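You operate a simulated robot arm through the tools that you are given. There is no shell and no other tool. Be economical: measure what you need, move in short steps, check, and stop when the job is done.

The job below is to be done with a simulated two-armed robot. You get a single attempt, and the scene is never put back.

TASK
Strip the green filter bowl and set its parts in wash water.
Fine: empty the pink cup into the round tub, cup back; hold the bowl to unscrew its lid and to draw the purple filter; lid on the table, filter and bowl in the tub. Set down upright: pink cup, green filter bowl.

The check looks at the end state, three seconds after you hand in, the way a careful person would. Anything else that was tipped, shoved, dropped, spilled or broken makes it a failure. A push-on lid holds only when it is set on centred and level and pressed home; a screw cap is set on level and turned clockwise until tight.

THE ROBOT
Two 7-joint arms with two-finger parallel grippers on one trunk, on a base that drives. Base frame: it is fixed to the floor where the robot stands at the start and does not move with it; the origin is under the middle of the robot, x ahead of it, y to its left, z up; the surface under the hand at the start is at about z = 800. Units: mm, degrees, N and s.
The left shoulder is at the start at [70, 163, 1220], the right one opposite. With the tool pointing down near the work surface each hand reaches from about 360 to 880 mm from the robot's upright axis, wherever it stands, measured 20 degrees to its own side. Places, roughly: top of the steel table [600, 300, 800]. Payload 3.43 kg a hand.
The tool frame of a hand sits at the grasp point between the pads (the TCP): z along the fingers, y along the line on which they close. The tips reach 34 mm beyond it. Largest opening 128 mm; finger width 24, thickness 12; the body of the gripper, 48 by 130 mm, starts 96 mm behind the TCP.
Orientation is that of the tool frame in the base frame, as a unit quaternion [x, y, z, w]. With the fingers straight down and closing along the base's y, the tool's x points along the base's -x, its y along +y and its z along -z.

THE INTERFACE
- The arms move only by the tool send_rows. It takes "left_commands", "right_commands" or both (then of equal length, played together; a hand with none holds still); each is a list of rows, each a list of 7 numbers: the turn, a rotation vector about the tool's x, y, z in units of 5 degrees (1.0 is 5 degrees), then the shift along the tool's x, y, z in units of 20 mm (1.0 is 20 mm), then the opening, from 0 (shut) to 1 (fully open). In form: [[rx, ry, rz, dx, dy, dz, fingers], ...]. A call has 1 to 12 rows; each row shifts and turns the commanded pose from where the row before left it, along the tool's axes as they then stand. A call with a number of a shift or a turn outside -1 to 1 is refused whole. Each row takes 0.2 s and may step no farther than 50 mm and 8.6 degrees from the row before; otherwise, or with a gripper value out of range, the whole call is refused. A pose out of reach is approached as far as the arm can. The call stops where the force on the tool passes 40 N (or 10 N more than at its start, if that is more) or the arm is blocked; 0.2 s more then pass. The fingers move at their own pace (about 153 mm/s each) and stop on an object; they squeeze with about 35 N. The grip force told is the motor's: it shows also when the fingers shut on nothing. Time passes only in rows, and 0.2 s behind the last, so rows that do not move let the fingers close. The reply holds the time, the measured pose of the TCP, the force on the tool along the base axes, the opening and the grip force, in the units named above and with some noise, with the torque about the TCP (base axes, N m) and any sound that the robot's microphone picked up.
- Cameras (640 x 400 px; columns grow to the right, rows downward): "scene" is now at [112.4, 22.6, 1428.5]; the picture's right is [0.55, -0.84, 0.00], its down [-0.62, -0.41, -0.67] and it looks along [0.56, 0.37, -0.75] (base axes); focal length 214 px, centre (320, 200). "left" rides on the left gripper at [76, 11, -160] in its tool frame; the picture's right is [-0.15, 0.99, 0.00], its down [-0.88, -0.13, -0.46] and it looks along [-0.45, -0.07, 0.89] (tool axes); focal length 234 px, centre (320, 200). "right" rides on the right gripper at [76, -11, -160] in its tool frame; the picture's right is [0.15, 0.99, 0.00], its down [-0.88, 0.13, -0.46] and it looks along [-0.45, 0.07, 0.89] (tool axes); focal length 234 px, centre (320, 200).
- snapshot(camera): a new picture of that camera. The clock stands still meanwhile.
- raise_lower(by): slides the trunk up (or, below 0, down) by that many mm; the arms and the scene camera ride with it, the base frame stays. It gives what a move gives, with no picture.
- drive_base(legs): drives the robot by 1 to 6 legs, each [ahead, left, turn to the left] in mm, mm and degrees, along the robot's own axes; the way and the turn of a leg run together, so that a leg with both is an arc; at most 1500 mm and 180 degrees a leg. The arms and the cameras ride along, it lands a little off, and it stops where it bumps. It gives what a move gives.
- aim_head(pan, tilt): turns the head with the scene camera to pan (to the left, within 86 degrees either way) and tilt (down, from -29 to 69), counted from straight ahead of the robot. It gives what a move gives.
- locate(camera, pixels): for up to 12 pixels [column, row] of the newest picture of that camera ("zoom" is the newest enlarged one), the place [x, y, z] in the base frame of the surface seen there, good to about 2 mm, but the place of the scene camera against the robot may be out by one fixed shift of up to 25 mm in any direction. The clock stands still meanwhile.
- enlarge(camera, box): a new picture of the part [left, top, right, bottom] of that camera's present view, enlarged. The clock stands still meanwhile.
- job_done(): hands the job in; it is judged then, once.

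Work in short steps. Measure before you move; look again where a grasp or a placing could have gone wrong, and mend it. You have 80 turns and 70 pictures in all, those below and enlarged ones among them. Open the grippers and draw the arms clear of the work before you hand the job in, unless the task says otherwise; then end with one line.

The tools are called after "Emit:" by a JSON object that holds its "fn" and its "kwargs". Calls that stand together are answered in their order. send_rows: Moves the arms, as the interface text tells. Its arguments: {"type":"object","properties":{"left_commands":{"type":"array","items":{"type":"array","items":{"type":"number"}}},"right_commands":{"type":"array","items":{"type":"array","items":{"type":"number"}}}},"required":[]} The other tools are called the same way: raise_lower (by) slides the trunk up or down; drive_base (legs) drives the base; aim_head (pan, tilt) turns the head that bears the scene camera; snapshot (camera) takes a picture; locate (camera, pixels) gives the place of the surface under pixels of a picture; enlarge (camera, box) takes an enlarged picture of a part of a camera's view; job_done () hands the job in.

At the start:

```text
clock: 0.0
left_tcp_pos: [364.4, 484.9, 1238.4]
left_orientation: [0.001, 1.0, 0.0, 0.001]
left_force: [0.3, -0.5, 0.2]
left_moment: [-0.01, 0.01, -0.01]
left_gripper_width: 127.8
left_gripper_force: 0.0
right_tcp_pos: [438.6, 49.6, 1270.7]
right_orientation: [-0.001, 1.0, 0.0, 0.0]
right_force: [0.0, -0.4, 0.2]
right_moment: [-0.02, 0.0, -0.01]
right_gripper_width: 127.9
right_gripper_force: 0.0
trunk travel left (down, up): [-700.0, 240.0]
robot x, y, heading: [0.3, 2.3, -0.1]
head pan, tilt: [33.2, 48.2]
```

scene: 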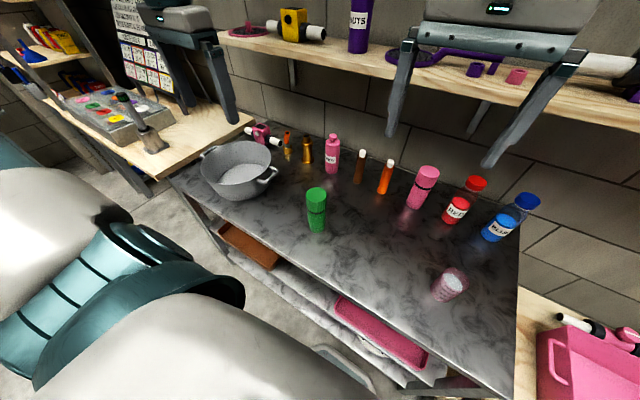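
right: 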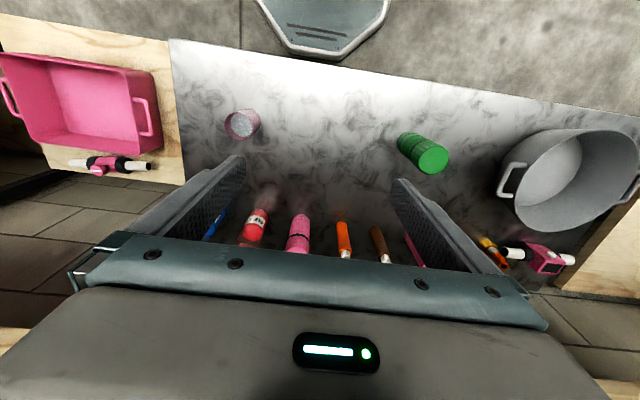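
left: 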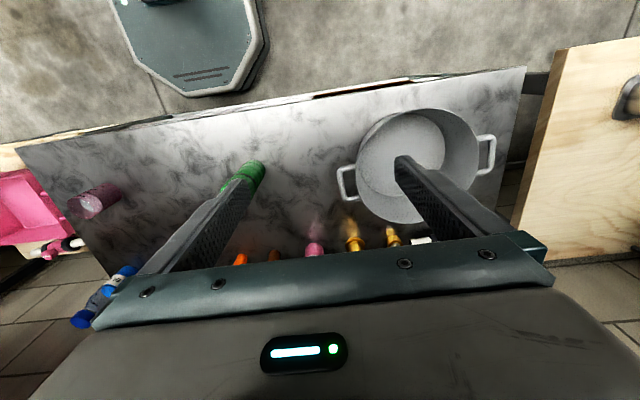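

The scene shows the green filter bowl at about (316,210), the pink cup at (450,285) and the round tub at (238,170). I enlarge these to measure them.

Emit:
{"fn": "enlarge", "kwargs": {"camera": "scene", "box": [180, 120, 380, 245]}}

Emit:
{"fn": "locate", "kwargs": {"camera": "scene", "pixels": [[316, 192], [316, 232], [452, 283], [440, 272], [466, 276], [443, 299], [238, 175], [205, 155], [271, 150], [262, 183], [350, 240], [235, 200]]}}

Emit:
{"fn": "enlarge", "kwargs": {"camera": "scene", "box": [400, 240, 500, 315]}}

```text
3.20 times, centred on (280, 182) of scene
```

zoom: 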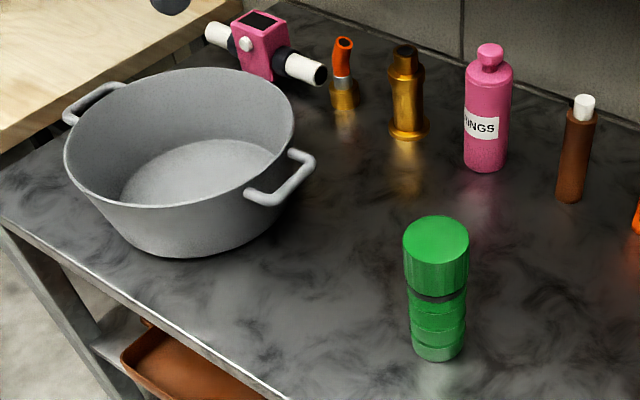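

```text
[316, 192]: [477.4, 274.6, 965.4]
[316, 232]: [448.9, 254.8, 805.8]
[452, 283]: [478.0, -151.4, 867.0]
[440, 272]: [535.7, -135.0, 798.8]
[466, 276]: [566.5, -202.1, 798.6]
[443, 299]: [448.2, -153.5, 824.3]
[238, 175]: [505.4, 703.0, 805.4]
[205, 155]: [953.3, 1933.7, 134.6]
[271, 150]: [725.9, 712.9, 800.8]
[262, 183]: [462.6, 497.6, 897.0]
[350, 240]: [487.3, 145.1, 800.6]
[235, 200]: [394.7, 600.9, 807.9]
```

```text
5.33 times, centred on (450, 278) of scene
```

zoom: 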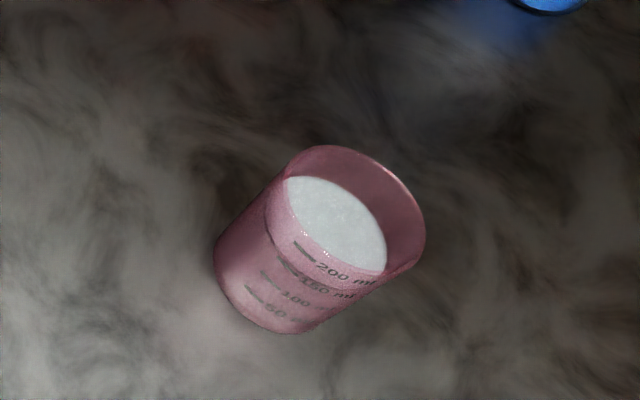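

The cup holds white contents. The hand cameras have no fixed shift, so I measure with those.

Emit:
{"fn": "enlarge", "kwargs": {"camera": "right", "box": [200, 90, 296, 150]}}

Emit:
{"fn": "locate", "kwargs": {"camera": "right", "pixels": [[242, 123], [235, 115], [232, 130], [244, 137], [255, 115], [424, 153], [434, 160], [404, 143], [545, 165], [515, 160], [640, 150], [550, 212]]}}

Emit:
{"fn": "enlarge", "kwargs": {"camera": "right", "box": [380, 110, 476, 190]}}

Emit:
{"fn": "enlarge", "kwargs": {"camera": "left", "box": [220, 90, 520, 280]}}

```text
6.67 times, centred on (248, 120) of right
```

zoom: 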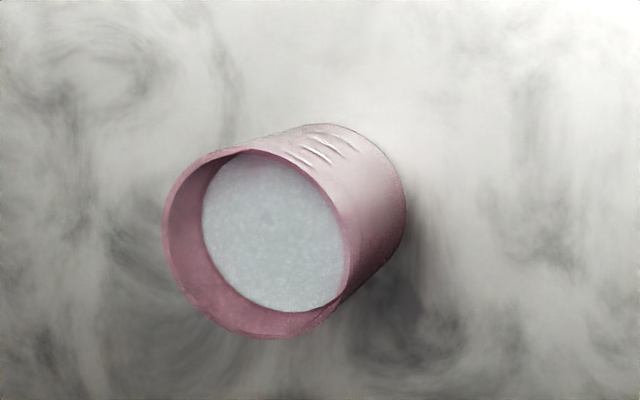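

```text
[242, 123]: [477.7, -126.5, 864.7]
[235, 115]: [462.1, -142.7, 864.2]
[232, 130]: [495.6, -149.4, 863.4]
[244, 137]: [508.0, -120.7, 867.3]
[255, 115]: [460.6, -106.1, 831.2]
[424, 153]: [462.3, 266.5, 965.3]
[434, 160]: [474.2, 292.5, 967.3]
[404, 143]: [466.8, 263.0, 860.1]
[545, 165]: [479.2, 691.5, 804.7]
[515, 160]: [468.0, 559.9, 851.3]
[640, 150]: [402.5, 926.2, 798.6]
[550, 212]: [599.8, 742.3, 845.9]
```

```text
5.00 times, centred on (428, 150) of right
```

zoom: 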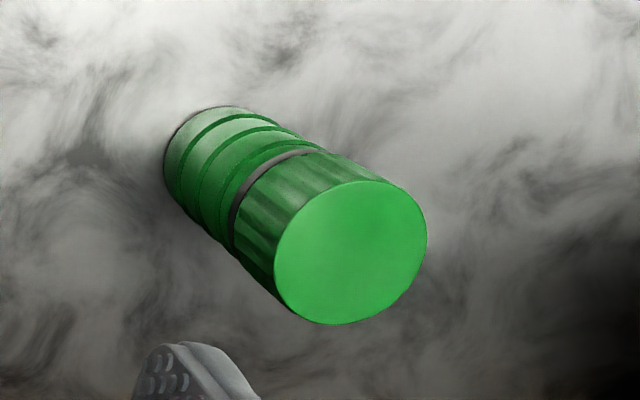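

```text
2.11 times, centred on (370, 185) of left
```

zoom: 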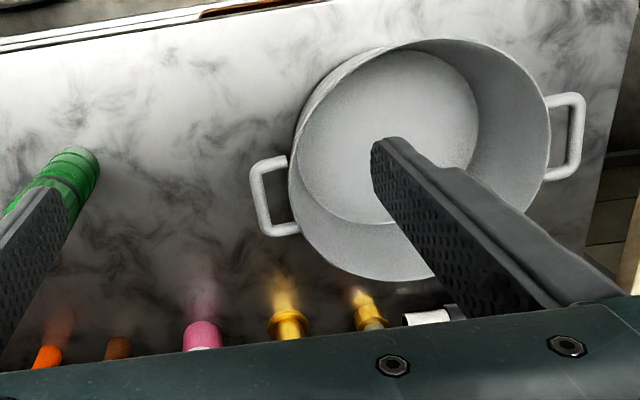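

I measure the tub rim and floor in the left zoom, and more points of the bowl and cup in the right view.

Emit:
{"fn": "locate", "kwargs": {"camera": "zoom", "pixels": [[293, 200], [352, 66], [440, 42], [515, 75], [548, 130], [385, 278], [330, 250], [420, 52], [360, 130], [450, 110], [255, 200], [580, 130]]}}

Emit:
{"fn": "locate", "kwargs": {"camera": "right", "pixels": [[225, 124], [236, 112.5], [252, 124], [241, 139.5], [226, 130], [249, 112], [422, 161], [450, 152], [437, 147], [434, 173], [408, 140], [412, 160]]}}

```text
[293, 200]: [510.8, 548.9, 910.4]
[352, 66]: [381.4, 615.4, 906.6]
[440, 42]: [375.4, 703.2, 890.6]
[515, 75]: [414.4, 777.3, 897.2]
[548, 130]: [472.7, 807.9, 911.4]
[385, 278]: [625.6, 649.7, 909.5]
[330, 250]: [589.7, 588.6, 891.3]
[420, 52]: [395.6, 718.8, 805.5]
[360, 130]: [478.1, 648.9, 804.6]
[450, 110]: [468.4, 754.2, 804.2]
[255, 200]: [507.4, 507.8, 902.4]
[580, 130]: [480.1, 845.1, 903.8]
```

```text
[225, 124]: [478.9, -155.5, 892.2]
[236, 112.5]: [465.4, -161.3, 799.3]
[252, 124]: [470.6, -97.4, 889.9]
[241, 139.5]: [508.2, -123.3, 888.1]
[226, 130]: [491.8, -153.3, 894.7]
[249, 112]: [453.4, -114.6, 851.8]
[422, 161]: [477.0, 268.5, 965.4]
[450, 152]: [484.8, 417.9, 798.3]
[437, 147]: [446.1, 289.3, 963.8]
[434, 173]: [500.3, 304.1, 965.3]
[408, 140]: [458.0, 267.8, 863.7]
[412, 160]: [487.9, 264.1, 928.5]
```

Measured with the hand cameras:
- Cup: centre about (478,-126), rim z 892, radius 30.
- Bowl: axis about (474,292), lid top z 965.
- Tub: centre about (498,677), rim z 911, radius 131, floor z 804.

The left hand will take the cup. First I move the right hand aside and bring the left hand over.

Emit:
{"fn": "send_rows", "kwargs": {"left_commands": [[0, 0, 0, -0.57, -1, 0.5, 1], [0, 0, 0, -0.57, -1, 0.5, 1], [0, 0, 0, -0.57, -1, 0.5, 1], [0, 0, 0, -0.57, -1, 0.5, 1], [0, 0, 0, -0.57, -1, 0.5, 1], [0, 0, 0, -0.57, -1, 0.5, 1], [0, 0, 0, -0.57, -1, 0.5, 1], [0, 0, 0, -0.57, -1, 0.5, 1], [0, 0, 0, -0.57, -1, 0.5, 1], [0, 0, 0, -0.57, -1, 0.5, 1]], "right_commands": [[0, 0, 0, 0.5, -1, 0, 1], [0, 0, 0, 0.5, -1, 0, 1], [0, 0, 0, 0.5, -1, 0, 1], [0, 0, 0, 0.5, -1, 0, 1], [0, 0, 0, 0.5, -1, 0, 1], [0, 0, 0, 0, -1, 0, 1], [0, 0, 0, 0, -1, 0, 1], [0, 0, 0, 0, -1, 0, 1], [0, 0, 0, 0, -1, 0, 1], [0, 0, 0, 0, -1, 0, 1]]}}

Emit:
{"fn": "send_rows", "kwargs": {"left_commands": [[0, -0.75, 0, 0, -1, 0, 1], [0, -0.75, 0, 0, -1, 0, 1], [0, -0.75, 0, 0, -1, 0, 1], [0, -0.75, 0, 0, -1, 0, 1], [0, -0.75, 0, 0, -1, 0, 1], [0, -0.75, 0, 0, -1, 0, 1], [0, -0.75, 0, 0, -1, 0, 1], [0, -0.75, 0, 0, -1, 0, 1], [0, -0.75, 0, 0, -1, 0, 1], [0, -0.75, 0, 0, -1, 0, 1], [0, -0.75, 0, 0, -1, 0, 1], [0, -0.75, 0, 0, -1, 0, 1]], "right_commands": [[0, 0, 0, 0, -1, 0, 1], [0, 0, 0, 0, -1, 0, 1], [0, 0, 0, 0, -1, 0, 1], [0, 0, 0, 0, -1, 0, 1], [0, 0, 0, 0, -1, 0, 1], [0, 0, 0, 0, 0, 0, 1], [0, 0, 0, 0, 0, 0, 1], [0, 0, 0, 0, 0, 0, 1], [0, 0, 0, 0, 0, 0, 1], [0, 0, 0, 0, 0, 0, 1], [0, 0, 0, 0, 0, 0, 1], [0, 0, 0, 0, 0, 0, 1]]}}

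```text
clock: 2.2
left_tcp_pos: [479.5, 282.7, 1138.5]
left_orientation: [0.0, 1.0, 0.0, 0.0]
left_force: [-0.1, -0.2, 0.6]
left_moment: [0.01, 0.0, -0.01]
left_gripper_width: 128.1
left_gripper_force: 0.1
right_tcp_pos: [388.9, -152.8, 1269.0]
right_orientation: [0.0, 1.0, 0.001, -0.001]
right_force: [0.2, -0.5, 1.0]
right_moment: [0.05, 0.01, 0.02]
right_gripper_width: 127.7
right_gripper_force: 0.1
trunk travel left (down, up): [-700.0, 240.0]
robot x, y, heading: [2.1, -0.5, -0.0]
head pan, tilt: [33.2, 48.2]
```

```text
clock: 4.8
left_tcp_pos: [479.2, 122.4, 1147.2]
left_orientation: [-0.001, 0.947, 0.0, 0.32]
left_force: [0.0, -0.7, 0.0]
left_moment: [-0.01, 0.0, -0.01]
left_gripper_width: 128.0
left_gripper_force: 0.0
left hand out of reach, approached as far as the arm can: row 9, 10, 11, 12
right_tcp_pos: [389.7, -250.8, 1269.5]
right_orientation: [0.0, 1.0, 0.0, 0.0]
right_force: [0.7, 0.6, -0.3]
right_moment: [-0.03, 0.0, 0.01]
right_gripper_width: 128.0
right_gripper_force: 0.1
trunk travel left (down, up): [-700.0, 240.0]
robot x, y, heading: [0.5, 1.3, -0.4]
head pan, tilt: [33.2, 48.2]
```

The left hand is folded too tightly at this reach. I drive the base a little back and to the right, so that the cup lies well for the left hand.

Emit:
{"fn": "drive_base", "kwargs": {"legs": [[-60, -150, 0]]}}

```text
clock: 6.2
left_tcp_pos: [418.7, -27.2, 1146.8]
left_orientation: [0.0, 0.947, -0.001, 0.32]
left_force: [0.8, 1.0, 0.1]
left_moment: [-0.05, 0.0, -0.01]
left_gripper_width: 128.0
left_gripper_force: 0.1
right_tcp_pos: [329.0, -399.0, 1270.6]
right_orientation: [-0.001, 1.0, -0.001, -0.001]
right_force: [-0.1, 0.1, 0.5]
right_moment: [-0.03, -0.01, 0.01]
right_gripper_width: 127.9
right_gripper_force: 0.0
trunk travel left (down, up): [-700.0, 240.0]
robot x, y, heading: [-61.1, -149.2, -0.1]
head pan, tilt: [33.2, 48.2]
```

The left TCP is at (419,-27,1147), pitched 37°. I move it to about (478,-126,1000) and pitch it to 45°.

Emit:
{"fn": "send_rows", "kwargs": {"left_commands": [[0, -0.2, 0, 0.256, -0.62, 0.956, 1], [0, -0.2, 0, 0.256, -0.62, 0.956, 1], [0, -0.2, 0, 0.256, -0.62, 0.956, 1], [0, -0.2, 0, 0.256, -0.62, 0.956, 1], [0, -0.2, 0, 0.256, -0.62, 0.956, 1], [0, -0.2, 0, 0.256, -0.62, 0.956, 1], [0, -0.2, 0, 0.256, -0.62, 0.956, 1], [0, -0.2, 0, 0.256, -0.62, 0.956, 1]]}}

Emit:
{"fn": "enlarge", "kwargs": {"camera": "left", "box": [200, 100, 440, 250]}}

```text
clock: 8.0
left_tcp_pos: [418.0, -29.1, 1146.5]
left_orientation: [0.0, 0.947, 0.0, 0.32]
left_force: [0.5, 0.1, 0.2]
left_moment: [0.03, -0.01, -0.01]
left_gripper_width: 128.1
left_gripper_force: 0.0
left hand out of reach, approached as far as the arm can: row 1, 2, 3, 4, 5, 6, 7, 8
right_tcp_pos: [330.3, -400.2, 1270.3]
right_orientation: [0.001, 1.0, 0.0, -0.001]
right_force: [0.5, -0.7, -0.3]
right_moment: [0.03, 0.0, 0.0]
right_gripper_width: 127.6
right_gripper_force: 0.1
trunk travel left (down, up): [-700.0, 240.0]
robot x, y, heading: [-58.3, -149.9, -0.0]
head pan, tilt: [33.2, 48.2]
```

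```text
2.67 times, centred on (320, 175) of left
```

zoom: 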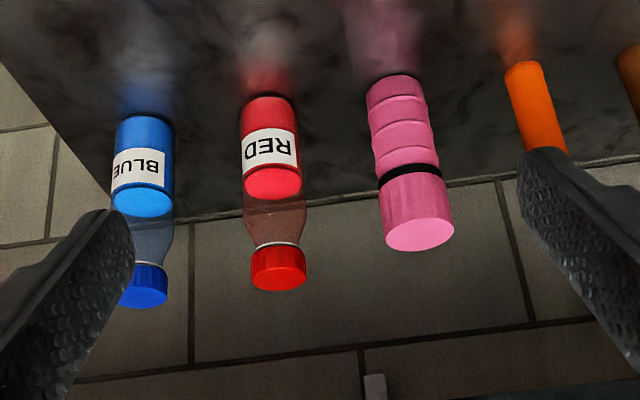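

The arm did not move, so a joint is probably at its limit. I turn the pitch back a little and move outward to test.

Emit:
{"fn": "send_rows", "kwargs": {"left_commands": [[0, 0.5, 0, 0, 0.5, 0.5, 1], [0, 0.5, 0, 0, 0.5, 0.5, 1], [0, 0.5, 0, 0, 0.5, 0.5, 1]]}}

```text
clock: 8.8
left_tcp_pos: [436.3, 2.0, 1123.9]
left_orientation: [0.0, 0.962, 0.0, 0.273]
left_force: [0.3, -0.4, 0.3]
left_moment: [0.0, 0.01, -0.04]
left_gripper_width: 128.2
left_gripper_force: 0.0
right_tcp_pos: [329.0, -400.8, 1270.5]
right_orientation: [0.001, 1.0, 0.001, 0.0]
right_force: [-0.3, 0.7, -0.3]
right_moment: [0.02, -0.02, 0.02]
right_gripper_width: 128.1
right_gripper_force: 0.0
trunk travel left (down, up): [-700.0, 240.0]
robot x, y, heading: [-57.9, -150.9, 0.2]
head pan, tilt: [33.2, 48.2]
```

Commands restart from the measured pose. Now I go down and forward at the same orientation before pitching further.

Emit:
{"fn": "send_rows", "kwargs": {"left_commands": [[0, 0, 0, 0.3, 0, 0.92, 1], [0, 0, 0, 0.3, 0, 0.92, 1], [0, 0, 0, 0.3, 0, 0.92, 1], [0, 0, 0, 0.3, 0, 0.92, 1], [0, 0, 0, 0.3, 0, 0.92, 1], [0, 0, 0, 0.3, 0, 0.92, 1], [0, 0, 0, 0.3, 0, 0.92, 1], [0, 0, 0, 0.3, 0, 0.92, 1]]}}

Emit:
{"fn": "send_rows", "kwargs": {"left_commands": [[0, -0.8, 0, 0, 0, 0, 1], [0, -0.8, 0, 0, 0, 0, 1], [0, -0.8, 0, 0, 0, 0, 1], [0, -0.8, 0, 0, 0, 0, 1], [0, -0.8, 0, 0, 0, 0, 1]]}}

```text
clock: 10.6
left_tcp_pos: [475.0, 11.0, 977.7]
left_orientation: [0.001, 0.962, -0.001, 0.274]
left_force: [0.4, 0.9, 1.0]
left_moment: [0.02, 0.0, 0.04]
left_gripper_width: 127.9
left_gripper_force: 0.0
left hand out of reach, approached as far as the arm can: row 7, 8
right_tcp_pos: [327.9, -400.4, 1270.2]
right_orientation: [0.0, 1.0, 0.0, 0.0]
right_force: [0.1, -0.3, 0.2]
right_moment: [-0.01, 0.04, 0.02]
right_gripper_width: 128.0
right_gripper_force: 0.1
trunk travel left (down, up): [-700.0, 240.0]
robot x, y, heading: [-57.2, -152.4, -0.2]
head pan, tilt: [33.2, 48.2]
```

```text
clock: 11.8
left_tcp_pos: [494.1, 38.9, 997.4]
left_orientation: [0.001, 0.9, -0.001, 0.436]
left_force: [0.8, -0.6, -0.5]
left_moment: [0.0, 0.0, -0.01]
left_gripper_width: 128.1
left_gripper_force: 0.2
left hand out of reach, approached as far as the arm can: row 1, 2, 3, 4, 5
right_tcp_pos: [328.9, -400.8, 1270.7]
right_orientation: [0.001, 1.0, -0.001, 0.0]
right_force: [0.4, 0.4, 0.1]
right_moment: [-0.01, 0.0, -0.01]
right_gripper_width: 128.0
right_gripper_force: 0.0
trunk travel left (down, up): [-700.0, 240.0]
robot x, y, heading: [-57.3, -148.7, -0.0]
head pan, tilt: [33.2, 48.2]
```

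Orientation is now 52° pitch; the limit is reaching inward with a straight heading. I turn the heading inward by about 20°.

Emit:
{"fn": "send_rows", "kwargs": {"left_commands": [[0.785, 0, 0.62, 0, 0, 0, 1], [0.785, 0, 0.62, 0, 0, 0, 1], [0.785, 0, 0.62, 0, 0, 0, 1], [0.785, 0, 0.62, 0, 0, 0, 1]]}}

Emit:
{"fn": "snapshot", "kwargs": {"camera": "scene"}}

```text
clock: 12.8
left_tcp_pos: [493.6, 39.9, 996.0]
left_orientation: [0.157, 0.885, -0.076, 0.431]
left_force: [0.2, -0.8, 0.4]
left_moment: [-0.01, -0.06, -0.01]
left_gripper_width: 127.9
left_gripper_force: 0.0
right_tcp_pos: [328.7, -399.9, 1271.0]
right_orientation: [0.0, 1.0, -0.001, -0.001]
right_force: [-0.6, 0.5, -0.4]
right_moment: [0.0, -0.02, 0.0]
right_gripper_width: 128.1
right_gripper_force: 0.1
trunk travel left (down, up): [-700.0, 240.0]
robot x, y, heading: [-59.3, -145.5, 0.3]
head pan, tilt: [33.2, 48.2]
```

```text
60 pictures are left
```

scene: 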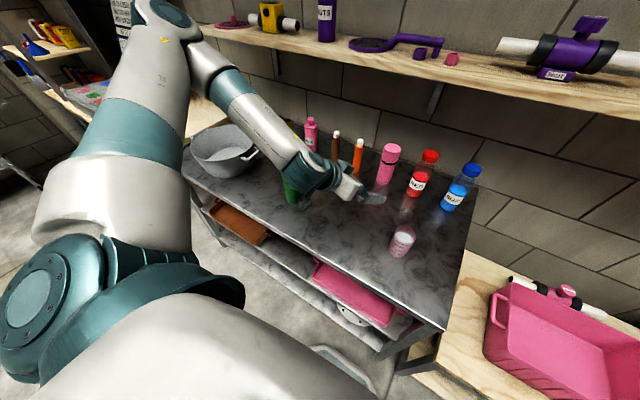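

The forearm comes in from the left, so a more inward heading suits it. I turn 20° more and move over the cup at z≈996.

Emit:
{"fn": "send_rows", "kwargs": {"left_commands": [[0.785, 0, 0.62, 0, 0, 0, 1], [0.785, 0, 0.62, 0, 0, 0, 1], [0.785, 0, 0.62, 0, 0, 0, 1], [0.785, 0, 0.62, 0, 0, 0, 1], [0, 0, 0, -0.37, -0.86, 0.47, 1], [0, 0, 0, -0.37, -0.86, 0.47, 1], [0, 0, 0, -0.37, -0.86, 0.47, 1], [0, 0, 0, -0.37, -0.86, 0.47, 1], [0, 0, 0, -0.37, -0.86, 0.47, 1], [0, 0, 0, -0.37, -0.86, 0.47, 1], [0, 0, 0, -0.37, -0.86, 0.47, 1], [0, 0, 0, -0.37, -0.86, 0.47, 1]]}}

Emit:
{"fn": "snapshot", "kwargs": {"camera": "left"}}

```text
clock: 15.4
left_tcp_pos: [480.7, -96.9, 1018.7]
left_orientation: [0.308, 0.845, -0.15, 0.41]
left_force: [-0.2, -0.2, 0.4]
left_moment: [0.01, 0.01, 0.01]
left_gripper_width: 127.8
left_gripper_force: 0.1
left hand out of reach, approached as far as the arm can: row 11, 12
right_tcp_pos: [328.4, -400.5, 1270.8]
right_orientation: [0.0, 1.0, 0.0, 0.0]
right_force: [-1.2, 0.5, -0.1]
right_moment: [-0.01, -0.02, -0.02]
right_gripper_width: 127.9
right_gripper_force: 0.1
trunk travel left (down, up): [-700.0, 240.0]
robot x, y, heading: [-64.0, -148.8, -0.1]
head pan, tilt: [33.2, 48.2]
```

```text
59 pictures are left
```

left: 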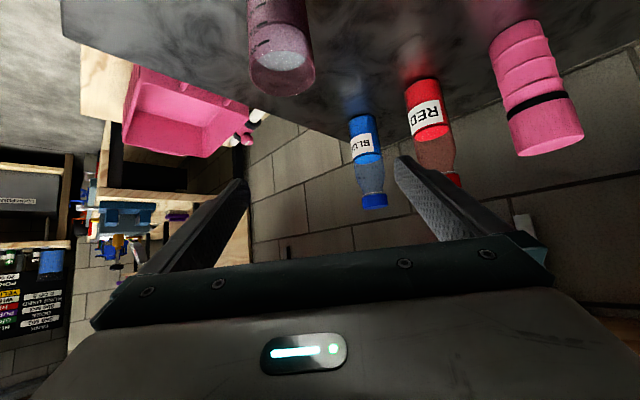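

Inward reach is limited, so I shift the base 110 mm to the right to give the left arm room.

Emit:
{"fn": "drive_base", "kwargs": {"legs": [[0, -110, 0]]}}

```text
clock: 16.6
left_tcp_pos: [480.2, -206.3, 1017.3]
left_orientation: [0.307, 0.845, -0.149, 0.41]
left_force: [-0.7, -0.6, -0.3]
left_moment: [0.03, -0.04, 0.05]
left_gripper_width: 128.0
left_gripper_force: 0.1
right_tcp_pos: [328.5, -508.9, 1270.3]
right_orientation: [0.0, 1.0, 0.0, 0.0]
right_force: [0.7, 0.0, -0.4]
right_moment: [-0.03, 0.02, 0.0]
right_gripper_width: 127.7
right_gripper_force: 0.0
trunk travel left (down, up): [-700.0, 240.0]
robot x, y, heading: [-64.1, -261.8, 0.0]
head pan, tilt: [33.2, 48.2]
```

I move to above the cup at z≈925 and look.

Emit:
{"fn": "send_rows", "kwargs": {"left_commands": [[0, 0, 0, 0.8, 0.5, 0.1, 1], [0, 0, 0, 0.8, 0.5, 0.1, 1], [0, 0, 0, 0.8, 0.5, 0.1, 1], [0, 0, 0, 0.8, 0.5, 0.1, 1], [0, 0, 0, 0.8, 0.5, 0.1, 1], [0, 0, 0, 0.8, 0.5, 0.1, 1]]}}

Emit:
{"fn": "snapshot", "kwargs": {"camera": "left"}}

Emit:
{"fn": "snapshot", "kwargs": {"camera": "scene"}}

```text
clock: 18.0
left_tcp_pos: [480.2, -129.5, 934.7]
left_orientation: [0.308, 0.846, -0.149, 0.41]
left_force: [-0.3, 0.3, -0.2]
left_moment: [0.01, -0.02, 0.01]
left_gripper_width: 128.0
left_gripper_force: 0.0
right_tcp_pos: [329.1, -509.6, 1270.9]
right_orientation: [0.0, 1.0, 0.0, 0.0]
right_force: [0.4, -0.2, 0.3]
right_moment: [0.04, -0.01, 0.01]
right_gripper_width: 128.1
right_gripper_force: 0.0
trunk travel left (down, up): [-700.0, 240.0]
robot x, y, heading: [-57.6, -256.4, -0.3]
head pan, tilt: [33.2, 48.2]
```

```text
58 pictures are left
```

left: 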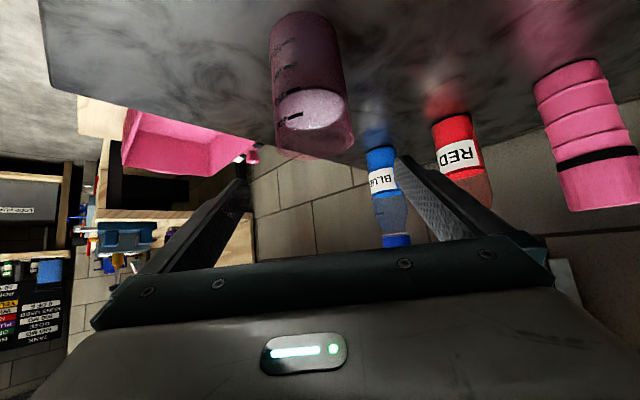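

```text
57 pictures are left
```

scene: 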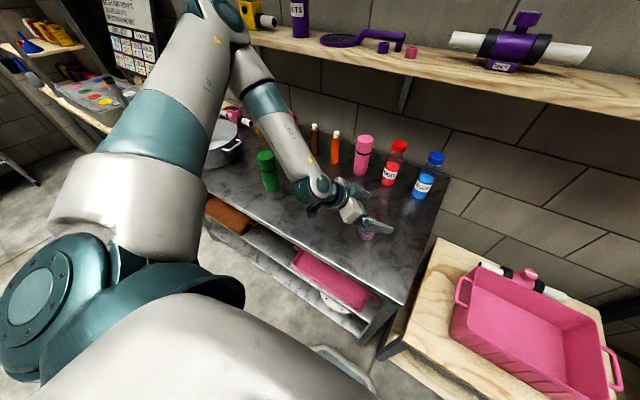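

The cup appears between the fingers. I check its rim in the left view.

Emit:
{"fn": "locate", "kwargs": {"camera": "left", "pixels": [[277, 125], [348, 122], [312, 108], [274, 60], [343, 60], [308, 40], [355, 140], [320, 158], [276, 150]]}}

```text
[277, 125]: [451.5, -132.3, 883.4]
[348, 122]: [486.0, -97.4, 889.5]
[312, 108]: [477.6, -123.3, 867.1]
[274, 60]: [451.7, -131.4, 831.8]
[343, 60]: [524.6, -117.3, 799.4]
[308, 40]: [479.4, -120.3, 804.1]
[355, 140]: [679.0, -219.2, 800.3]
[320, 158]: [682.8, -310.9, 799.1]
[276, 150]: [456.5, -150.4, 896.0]
```

The cup centre is within 3 mm of the finger midline. I lower 83 mm and close.

Emit:
{"fn": "send_rows", "kwargs": {"left_commands": [[0, 0, 0, 0.65, 0.02, 0.515, 1], [0, 0, 0, 0.65, 0.02, 0.515, 1], [0, 0, 0, 0.65, 0.02, 0.515, 1], [0, 0, 0, 0.65, 0.02, 0.515, 1], [0, 0, 0, 0.65, 0.02, 0.515, 1], [0, 0, 0, 0, 0, 0, 1]]}}

Emit:
{"fn": "snapshot", "kwargs": {"camera": "left"}}

```text
clock: 19.4
left_tcp_pos: [485.0, -91.4, 904.2]
left_orientation: [0.307, 0.846, -0.148, 0.41]
left_force: [-0.9, 0.5, -1.4]
left_moment: [0.02, 0.02, 0.03]
left_gripper_width: 128.1
left_gripper_force: 0.2
left hand out of reach, approached as far as the arm can: row 1, 2, 3, 4, 5
right_tcp_pos: [329.1, -510.1, 1270.1]
right_orientation: [0.0, 1.0, 0.0, -0.001]
right_force: [-1.4, 0.8, -0.2]
right_moment: [-0.01, -0.02, 0.01]
right_gripper_width: 128.1
right_gripper_force: 0.0
trunk travel left (down, up): [-700.0, 240.0]
robot x, y, heading: [-57.8, -258.3, 0.0]
head pan, tilt: [33.2, 48.2]
```

```text
56 pictures are left
```

left: 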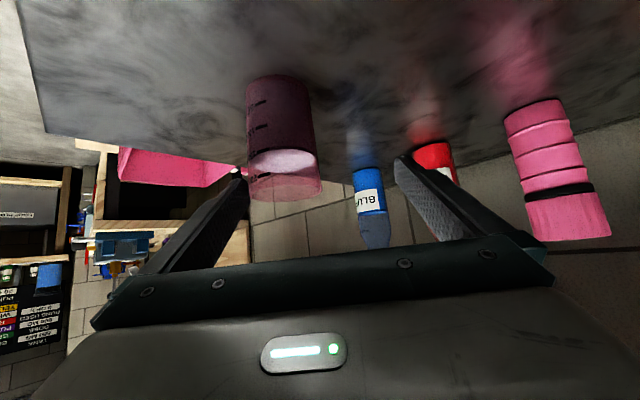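

The arm drifted again because of the steep forearm; the cup looks untouched at (282,135). Lowering the trunk should flatten the forearm, so I lift the hand first and then lower the trunk.

Emit:
{"fn": "send_rows", "kwargs": {"left_commands": [[0, 0, 0, -0.785, 0, -0.62, 1], [0, 0, 0, -0.785, 0, -0.62, 1], [0, 0, 0, -0.785, 0, -0.62, 1], [0, 0, 0, -0.785, 0, -0.62, 1], [0, 0, 0, -0.785, 0, -0.62, 1], [0, 0, 0, -0.785, 0, -0.62, 1], [0, 0, 0, -0.785, 0, -0.62, 1], [0, 0, 0, -0.785, 0, -0.62, 1]]}}

Emit:
{"fn": "raise_lower", "kwargs": {"by": -110}}

Emit:
{"fn": "send_rows", "kwargs": {"left_commands": [[0, 0, 0, -0.785, 0, -0.62, 1], [0, 0, 0, -0.785, 0, -0.62, 1], [0, 0, 0, -0.785, 0, -0.62, 1], [0, 0, 0, -0.785, 0, -0.62, 1], [0, 0, 0, -0.785, 0, -0.62, 1], [0, 0, 0, -0.785, 0, -0.62, 1]]}}

Emit:
{"fn": "raise_lower", "kwargs": {"by": -110}}

Emit:
{"fn": "snapshot", "kwargs": {"camera": "scene"}}

```text
clock: 21.2
left_tcp_pos: [483.2, -90.9, 1064.2]
left_orientation: [0.309, 0.845, -0.15, 0.41]
left_force: [-0.5, 0.1, -0.3]
left_moment: [-0.01, 0.0, 0.01]
left_gripper_width: 128.1
left_gripper_force: 0.1
right_tcp_pos: [327.7, -509.6, 1270.0]
right_orientation: [0.0, 1.0, -0.001, 0.0]
right_force: [-0.2, 0.5, 0.2]
right_moment: [0.01, -0.03, 0.01]
right_gripper_width: 127.9
right_gripper_force: 0.2
trunk travel left (down, up): [-700.0, 240.0]
robot x, y, heading: [-60.7, -259.8, 0.0]
head pan, tilt: [33.2, 48.2]
```

```text
clock: 22.6
left_tcp_pos: [484.6, -90.9, 953.4]
left_orientation: [0.308, 0.845, -0.15, 0.41]
left_force: [0.2, 0.2, -0.3]
left_moment: [-0.02, 0.03, -0.02]
left_gripper_width: 128.0
left_gripper_force: 0.1
right_tcp_pos: [327.8, -510.4, 1159.7]
right_orientation: [0.0, 1.0, 0.0, 0.0]
right_force: [-0.3, -0.5, -0.2]
right_moment: [0.01, -0.01, 0.02]
right_gripper_width: 128.1
right_gripper_force: 0.1
trunk travel left (down, up): [-590.0, 350.0]
robot x, y, heading: [-60.9, -256.5, -0.3]
head pan, tilt: [33.2, 48.2]
```

```text
clock: 24.0
left_tcp_pos: [483.6, -90.2, 1072.8]
left_orientation: [0.308, 0.845, -0.149, 0.41]
left_force: [1.1, 0.1, 0.3]
left_moment: [0.03, 0.0, 0.01]
left_gripper_width: 128.2
left_gripper_force: 0.0
right_tcp_pos: [328.2, -510.6, 1160.4]
right_orientation: [-0.001, 1.0, 0.0, 0.0]
right_force: [-0.5, -0.4, 0.4]
right_moment: [0.0, -0.04, 0.02]
right_gripper_width: 128.3
right_gripper_force: 0.0
trunk travel left (down, up): [-590.0, 350.0]
robot x, y, heading: [-62.2, -257.0, 0.0]
head pan, tilt: [33.2, 48.2]
```

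```text
clock: 25.5
left_tcp_pos: [484.0, -90.4, 963.7]
left_orientation: [0.308, 0.845, -0.149, 0.41]
left_force: [-0.2, 0.5, 0.2]
left_moment: [0.01, 0.01, 0.0]
left_gripper_width: 127.9
left_gripper_force: 0.0
right_tcp_pos: [327.5, -511.2, 1051.5]
right_orientation: [0.0, 1.0, 0.001, 0.0]
right_force: [-0.3, -0.1, -0.2]
right_moment: [-0.03, 0.02, 0.0]
right_gripper_width: 128.3
right_gripper_force: 0.2
trunk travel left (down, up): [-480.0, 460.0]
robot x, y, heading: [-59.2, -260.3, -0.1]
head pan, tilt: [33.2, 48.2]
```

```text
55 pictures are left
```

scene: 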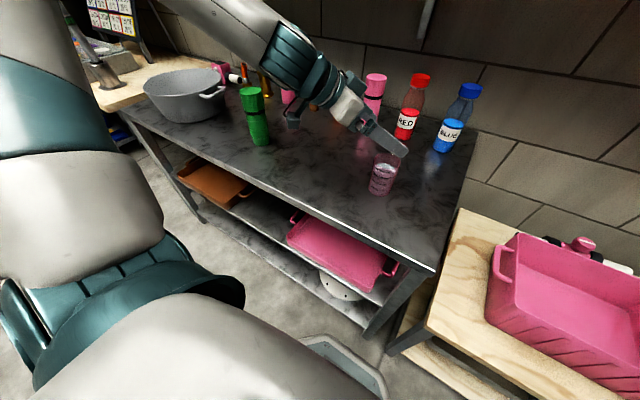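

The shoulders are now 220 mm lower and the cup is still standing. I move back over it and check the view.

Emit:
{"fn": "send_rows", "kwargs": {"left_commands": [[0, 0, 0, 0.185, -0.785, 0.73, 1], [0, 0, 0, 0.185, -0.785, 0.73, 1]]}}

Emit:
{"fn": "snapshot", "kwargs": {"camera": "left"}}

Emit:
{"fn": "locate", "kwargs": {"camera": "left", "pixels": [[277, 125], [340, 125], [310, 108], [280, 60], [330, 60], [308, 40]]}}

```text
clock: 26.1
left_tcp_pos: [478.5, -126.7, 939.2]
left_orientation: [0.308, 0.845, -0.15, 0.41]
left_force: [0.3, -0.5, 0.2]
left_moment: [0.0, 0.01, 0.02]
left_gripper_width: 128.2
left_gripper_force: 0.0
right_tcp_pos: [328.1, -510.4, 1049.6]
right_orientation: [0.0, 1.0, 0.0, -0.001]
right_force: [0.0, 0.3, 0.1]
right_moment: [0.01, 0.01, 0.03]
right_gripper_width: 127.7
right_gripper_force: 0.0
trunk travel left (down, up): [-480.0, 460.0]
robot x, y, heading: [-57.8, -262.2, -0.0]
head pan, tilt: [33.2, 48.2]
```

```text
54 pictures are left
```

left: 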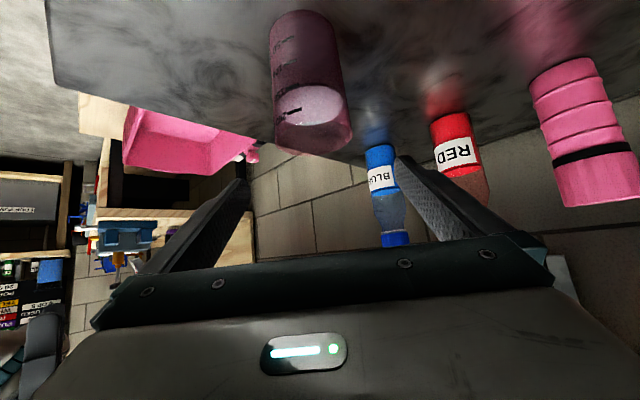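

```text
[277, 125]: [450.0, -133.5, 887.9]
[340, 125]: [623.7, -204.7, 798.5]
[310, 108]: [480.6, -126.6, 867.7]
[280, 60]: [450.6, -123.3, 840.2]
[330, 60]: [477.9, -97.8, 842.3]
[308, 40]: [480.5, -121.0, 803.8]
```

The cup has not moved and is centred on the fingers. I lower 87 mm.

Emit:
{"fn": "send_rows", "kwargs": {"left_commands": [[0, 0, 0, 0.68, 0, 0.54, 1], [0, 0, 0, 0.68, 0, 0.54, 1], [0, 0, 0, 0.68, 0, 0.54, 1]]}}

```text
clock: 26.9
left_tcp_pos: [478.6, -126.1, 886.7]
left_orientation: [0.308, 0.846, -0.15, 0.409]
left_force: [0.3, -0.5, -0.6]
left_moment: [-0.04, -0.04, -0.01]
left_gripper_width: 128.1
left_gripper_force: 0.0
right_tcp_pos: [329.5, -511.2, 1051.2]
right_orientation: [-0.001, 1.0, 0.0, -0.001]
right_force: [0.6, 0.6, -0.3]
right_moment: [-0.03, 0.0, 0.01]
right_gripper_width: 128.0
right_gripper_force: 0.0
trunk travel left (down, up): [-480.0, 460.0]
robot x, y, heading: [-58.2, -260.8, 0.0]
head pan, tilt: [33.2, 48.2]
```

The reach holds now. I go on down to z≈852 and then close.

Emit:
{"fn": "send_rows", "kwargs": {"left_commands": [[0, 0, 0, 0.68, 0, 0.54, 1], [0, 0, 0, 0.68, 0, 0.54, 1], [0, 0, 0, 0, 0, 0, 1], [0, 0, 0, 0, 0, 0, 0], [0, 0, 0, 0, 0, 0, 0], [0, 0, 0, 0, 0, 0, 0], [0, 0, 0, 0, 0, 0, 0]]}}

Emit:
{"fn": "snapshot", "kwargs": {"camera": "left"}}

```text
clock: 28.5
left_tcp_pos: [478.4, -126.9, 852.9]
left_orientation: [0.308, 0.845, -0.15, 0.41]
left_force: [-0.1, -0.5, 0.3]
left_moment: [-0.04, -0.04, -0.02]
left_gripper_width: 58.7
left_gripper_force: 35.2
right_tcp_pos: [329.4, -510.4, 1050.2]
right_orientation: [-0.001, 1.0, 0.0, -0.001]
right_force: [0.6, -0.2, -0.3]
right_moment: [0.01, 0.0, 0.02]
right_gripper_width: 128.0
right_gripper_force: 0.1
trunk travel left (down, up): [-480.0, 460.0]
robot x, y, heading: [-58.9, -257.5, 0.2]
head pan, tilt: [33.2, 48.2]
```

```text
53 pictures are left
```

left: 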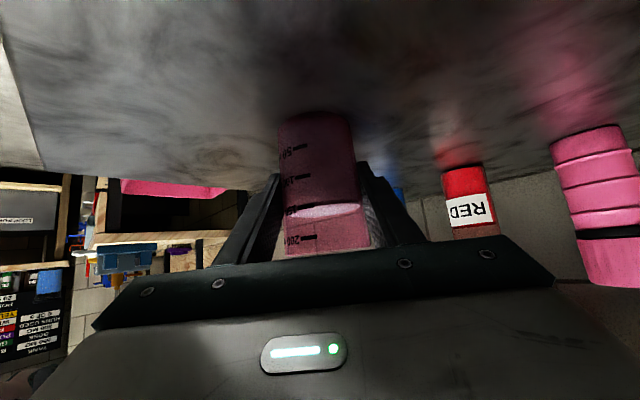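

The cup is gripped (58.7 mm, 35 N). I lift 220 mm in slow rows.

Emit:
{"fn": "send_rows", "kwargs": {"left_commands": [[0, 0, 0, -0.4, 0, -0.31, 0], [0, 0, 0, -0.785, 0, -0.62, 0], [0, 0, 0, -0.785, 0, -0.62, 0], [0, 0, 0, -0.785, 0, -0.62, 0], [0, 0, 0, -0.785, 0, -0.62, 0], [0, 0, 0, -0.785, 0, -0.62, 0], [0, 0, 0, -0.785, 0, -0.62, 0], [0, 0, 0, -0.785, 0, -0.62, 0], [0, 0, 0, -0.785, 0, -0.62, 0], [0, 0, 0, -0.785, 0, -0.62, 0], [0, 0, 0, -0.4, 0, -0.31, 0]]}}

Emit:
{"fn": "aim_head", "kwargs": {"pan": 45, "tilt": 30}}

Emit:
{"fn": "snapshot", "kwargs": {"camera": "scene"}}

```text
clock: 30.9
left_tcp_pos: [479.5, -126.5, 1052.5]
left_orientation: [0.308, 0.845, -0.149, 0.411]
left_force: [0.4, 0.1, -1.6]
left_moment: [-0.02, 0.04, 0.02]
left_gripper_width: 58.3
left_gripper_force: 35.2
right_tcp_pos: [328.9, -510.7, 1051.2]
right_orientation: [0.001, 1.0, 0.0, 0.0]
right_force: [0.1, -0.4, -0.2]
right_moment: [0.01, 0.0, 0.01]
right_gripper_width: 128.2
right_gripper_force: 0.1
trunk travel left (down, up): [-480.0, 460.0]
robot x, y, heading: [-54.0, -258.5, 0.3]
head pan, tilt: [33.2, 48.2]
```

```text
clock: 31.7
left_tcp_pos: [477.8, -127.1, 1052.6]
left_orientation: [0.308, 0.845, -0.149, 0.41]
left_force: [0.1, 0.2, -1.2]
left_moment: [0.03, -0.02, -0.01]
left_gripper_width: 58.4
left_gripper_force: 35.3
right_tcp_pos: [329.2, -509.7, 1049.7]
right_orientation: [0.0, 1.0, 0.0, 0.0]
right_force: [-0.7, -0.5, 0.0]
right_moment: [-0.01, 0.04, -0.03]
right_gripper_width: 128.2
right_gripper_force: 0.1
trunk travel left (down, up): [-480.0, 460.0]
robot x, y, heading: [-60.4, -257.1, 0.1]
head pan, tilt: [45.0, 30.0]
```

```text
52 pictures are left
```

scene: 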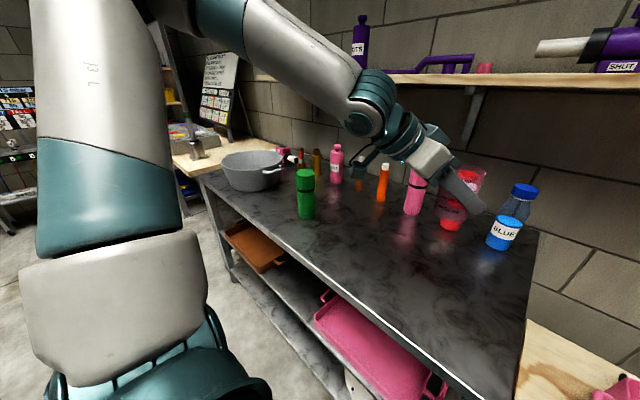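

The cup bottom is near z 1000 and the lid top at 965. I raise the trunk 60 mm for clearance and then drive left with the cup.

Emit:
{"fn": "raise_lower", "kwargs": {"by": 60}}

Emit:
{"fn": "drive_base", "kwargs": {"legs": [[0, 270, 0], [0, 270, 0]]}}

Emit:
{"fn": "snapshot", "kwargs": {"camera": "scene"}}

```text
clock: 32.7
left_tcp_pos: [478.7, -126.0, 1113.2]
left_orientation: [0.308, 0.846, -0.149, 0.409]
left_force: [0.4, -0.5, -2.7]
left_moment: [-0.01, -0.03, -0.01]
left_gripper_width: 58.3
left_gripper_force: 35.2
right_tcp_pos: [329.8, -509.0, 1109.7]
right_orientation: [0.0, 1.0, 0.0, -0.001]
right_force: [0.3, 0.1, 1.1]
right_moment: [0.02, -0.02, 0.0]
right_gripper_width: 128.0
right_gripper_force: 0.0
trunk travel left (down, up): [-540.0, 400.0]
robot x, y, heading: [-60.6, -262.1, 0.1]
head pan, tilt: [45.0, 30.0]
```

```text
clock: 36.1
left_tcp_pos: [478.4, 410.7, 1113.1]
left_orientation: [0.308, 0.846, -0.149, 0.41]
left_force: [0.1, 0.4, -2.4]
left_moment: [-0.02, -0.03, -0.01]
left_gripper_width: 58.6
left_gripper_force: 34.9
right_tcp_pos: [327.0, 27.5, 1109.4]
right_orientation: [0.001, 1.0, 0.0, 0.0]
right_force: [0.4, 0.9, -1.0]
right_moment: [0.02, -0.01, 0.01]
right_gripper_width: 128.2
right_gripper_force: 0.0
trunk travel left (down, up): [-540.0, 400.0]
robot x, y, heading: [-60.4, 278.8, 0.1]
head pan, tilt: [45.0, 30.0]
```

```text
51 pictures are left
```

scene: 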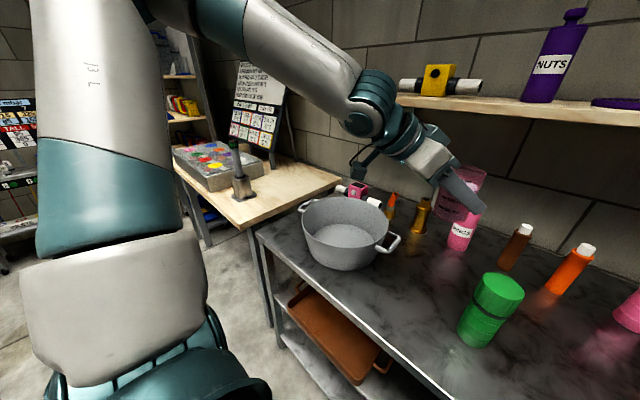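

Tub is clear at (345,235) in view. I turn the heading outward 30° with the cup level, then move left over the tub.

Emit:
{"fn": "send_rows", "kwargs": {"left_commands": [[-0.785, 0, -0.62, 0, 0, 0, 0], [-0.785, 0, -0.62, 0, 0, 0, 0], [-0.785, 0, -0.62, 0, 0, 0, 0], [-0.785, 0, -0.62, 0, 0, 0, 0], [-0.785, 0, -0.62, 0, 0, 0, 0], [-0.785, 0, -0.62, 0, 0, 0, 0]]}}

Emit:
{"fn": "send_rows", "kwargs": {"left_commands": [[0, 0, 0, 0.268, 1, 0.063, 0], [0, 0, 0, 0.268, 1, 0.063, 0], [0, 0, 0, 0.268, 1, 0.063, 0], [0, 0, 0, 0.268, 1, 0.063, 0], [0, 0, 0, 0.268, 1, 0.063, 0], [0, 0, 0, 0.268, 1, 0.063, 0], [0, 0, 0, 0.268, 1, 0.063, 0], [0, 0, 0, 0.268, 1, 0.063, 0], [0, 0, 0, 0.268, 1, 0.063, 0], [0, 0, 0, 0.268, 1, 0.063, 0], [0, 0, 0, 0.268, 1, 0.063, 0], [0, 0, 0, 0.268, 1, 0.063, 0]]}}

Emit:
{"fn": "snapshot", "kwargs": {"camera": "scene"}}

```text
clock: 37.5
left_tcp_pos: [478.0, 410.8, 1112.6]
left_orientation: [0.077, 0.896, -0.037, 0.435]
left_force: [-0.1, 0.3, -1.4]
left_moment: [0.0, 0.02, 0.0]
left_gripper_width: 58.5
left_gripper_force: 35.1
right_tcp_pos: [329.1, 27.5, 1110.4]
right_orientation: [0.0, 1.0, 0.0, 0.0]
right_force: [0.8, -0.4, 0.0]
right_moment: [0.04, 0.03, -0.01]
right_gripper_width: 128.0
right_gripper_force: 0.0
trunk travel left (down, up): [-540.0, 400.0]
robot x, y, heading: [-58.7, 281.5, 0.2]
head pan, tilt: [45.0, 30.0]
```

```text
clock: 40.1
left_tcp_pos: [492.3, 652.7, 1050.8]
left_orientation: [0.077, 0.897, -0.038, 0.434]
left_force: [0.7, 0.5, -2.5]
left_moment: [-0.02, 0.0, -0.02]
left_gripper_width: 58.4
left_gripper_force: 34.9
right_tcp_pos: [328.8, 28.2, 1110.8]
right_orientation: [0.0, 1.0, -0.002, 0.0]
right_force: [0.3, -0.2, -0.3]
right_moment: [-0.03, -0.01, -0.04]
right_gripper_width: 127.8
right_gripper_force: 0.0
trunk travel left (down, up): [-540.0, 400.0]
robot x, y, heading: [-61.3, 278.4, 0.0]
head pan, tilt: [45.0, 30.0]
```

```text
50 pictures are left
```

scene: 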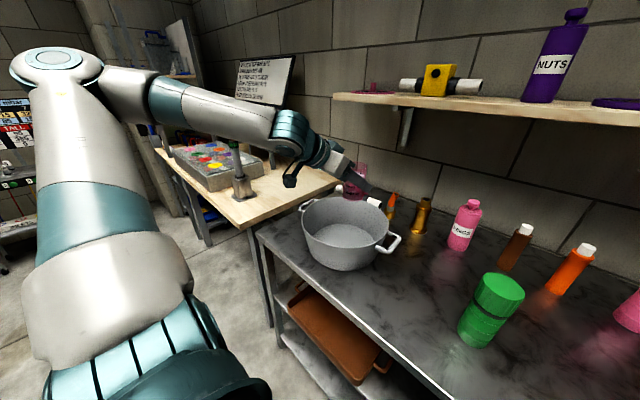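

The cup hangs above the tub. I shift to y≈695, lower 50 mm and start the tilt toward −y by 30°, as a test of the wrist range.

Emit:
{"fn": "send_rows", "kwargs": {"left_commands": [[0, 0, 0, 0.65, 0.7, 0.52, 0], [0, 0, 0, 0.65, 0.7, 0.52, 0], [0, 0, 0, 0.65, 0.7, 0.52, 0], [-0.62, 0, 0.785, 0, 0, 0, 0], [-0.62, 0, 0.785, 0, 0, 0, 0], [-0.62, 0, 0.785, 0, 0, 0, 0], [-0.62, 0, 0.785, 0, 0, 0, 0], [-0.62, 0, 0.785, 0, 0, 0, 0], [-0.62, 0, 0.785, 0, 0, 0, 0]]}}

```text
clock: 42.1
left_tcp_pos: [501.8, 692.0, 1002.1]
left_orientation: [0.189, 0.856, 0.196, 0.44]
left_force: [-0.3, 0.2, -2.0]
left_moment: [0.01, 0.04, 0.03]
left_gripper_width: 58.6
left_gripper_force: 34.9
right_tcp_pos: [329.7, 28.0, 1109.6]
right_orientation: [0.001, 1.0, 0.001, 0.0]
right_force: [0.0, 0.2, 0.7]
right_moment: [0.0, -0.02, 0.01]
right_gripper_width: 127.9
right_gripper_force: 0.1
trunk travel left (down, up): [-540.0, 400.0]
robot x, y, heading: [-62.6, 280.1, 0.2]
head pan, tilt: [45.0, 30.0]
```

The roll is in reach. I continue 60° more to about 90°.

Emit:
{"fn": "send_rows", "kwargs": {"left_commands": [[-0.62, 0, 0.785, 0, 0, 0, 0], [-0.62, 0, 0.785, 0, 0, 0, 0], [-0.62, 0, 0.785, 0, 0, 0, 0], [-0.62, 0, 0.785, 0, 0, 0, 0], [-0.62, 0, 0.785, 0, 0, 0, 0], [-0.62, 0, 0.785, 0, 0, 0, 0], [-0.62, 0, 0.785, 0, 0, 0, 0], [-0.62, 0, 0.785, 0, 0, 0, 0], [-0.62, 0, 0.785, 0, 0, 0, 0], [-0.62, 0, 0.785, 0, 0, 0, 0], [-0.62, 0, 0.785, 0, 0, 0, 0], [-0.62, 0, 0.785, 0, 0, 0, 0]]}}

Emit:
{"fn": "snapshot", "kwargs": {"camera": "scene"}}

```text
clock: 44.7
left_tcp_pos: [517.5, 699.2, 1003.8]
left_orientation: [0.363, 0.606, 0.608, 0.362]
left_force: [-0.7, -0.3, -0.4]
left_moment: [-0.03, 0.01, 0.0]
left_gripper_width: 58.2
left_gripper_force: 35.2
left hand out of reach, approached as far as the arm can: row 4, 5, 6, 8
right_tcp_pos: [328.2, 28.3, 1111.5]
right_orientation: [0.001, 1.0, 0.0, 0.0]
right_force: [0.3, -0.3, 0.3]
right_moment: [-0.01, 0.05, 0.03]
right_gripper_width: 128.2
right_gripper_force: 0.1
trunk travel left (down, up): [-540.0, 400.0]
robot x, y, heading: [-57.8, 278.8, -0.1]
head pan, tilt: [45.0, 30.0]
```

```text
49 pictures are left
```

scene: 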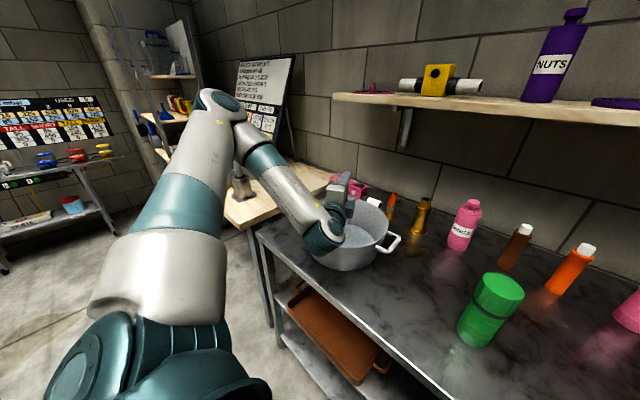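

The weight dropped from about 2 N to 0.4 N, so the cup is mostly emptied into the tub. Past 90° the hand tips lower, so I raise the trunk 70 mm and tilt another 35°.

Emit:
{"fn": "raise_lower", "kwargs": {"by": 70}}

Emit:
{"fn": "send_rows", "kwargs": {"left_commands": [[-0.62, 0, 0.785, 0, 0, 0, 0], [-0.62, 0, 0.785, 0, 0, 0, 0], [-0.62, 0, 0.785, 0, 0, 0, 0], [-0.62, 0, 0.785, 0, 0, 0, 0], [-0.62, 0, 0.785, 0, 0, 0, 0], [-0.62, 0, 0.785, 0, 0, 0, 0], [-0.62, 0, 0.785, 0, 0, 0, 0], [0, 0, 0, 0, 0, 0, 0], [0, 0, 0, 0, 0, 0, 0], [0, 0, 0, 0, 0, 0, 0], [0, 0, 0, 0, 0, 0, 0], [0, 0, 0, 0, 0, 0, 0]]}}

Emit:
{"fn": "enlarge", "kwargs": {"camera": "scene", "box": [240, 140, 480, 290]}}

```text
clock: 45.8
left_tcp_pos: [517.1, 698.9, 1073.4]
left_orientation: [0.363, 0.606, 0.608, 0.363]
left_force: [-0.4, 0.3, -0.3]
left_moment: [-0.01, -0.01, 0.0]
left_gripper_width: 57.9
left_gripper_force: 34.6
right_tcp_pos: [329.2, 27.2, 1180.7]
right_orientation: [0.0, 1.0, 0.001, 0.0]
right_force: [0.4, -0.9, 0.3]
right_moment: [0.0, 0.0, 0.0]
right_gripper_width: 128.1
right_gripper_force: 0.1
trunk travel left (down, up): [-610.0, 330.0]
robot x, y, heading: [-57.9, 279.3, -0.2]
head pan, tilt: [45.0, 30.0]
```

```text
clock: 48.4
left_tcp_pos: [519.3, 699.5, 1073.9]
left_orientation: [0.421, 0.378, 0.779, 0.27]
left_force: [-0.3, 0.7, -0.4]
left_moment: [0.02, 0.0, -0.01]
left_gripper_width: 57.9
left_gripper_force: 35.7
right_tcp_pos: [329.6, 27.8, 1180.5]
right_orientation: [0.0, 1.0, 0.0, 0.001]
right_force: [-0.3, -0.1, -0.1]
right_moment: [-0.01, -0.02, 0.03]
right_gripper_width: 128.0
right_gripper_force: 0.1
trunk travel left (down, up): [-610.0, 330.0]
robot x, y, heading: [-57.3, 275.6, 0.0]
head pan, tilt: [45.0, 30.0]
```

```text
2.67 times, centred on (360, 215) of scene
```

zoom: 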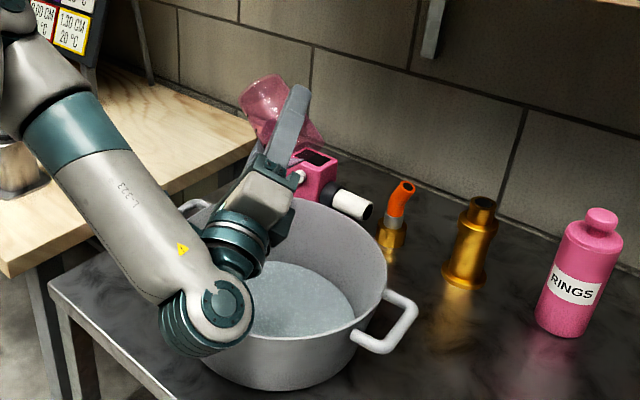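

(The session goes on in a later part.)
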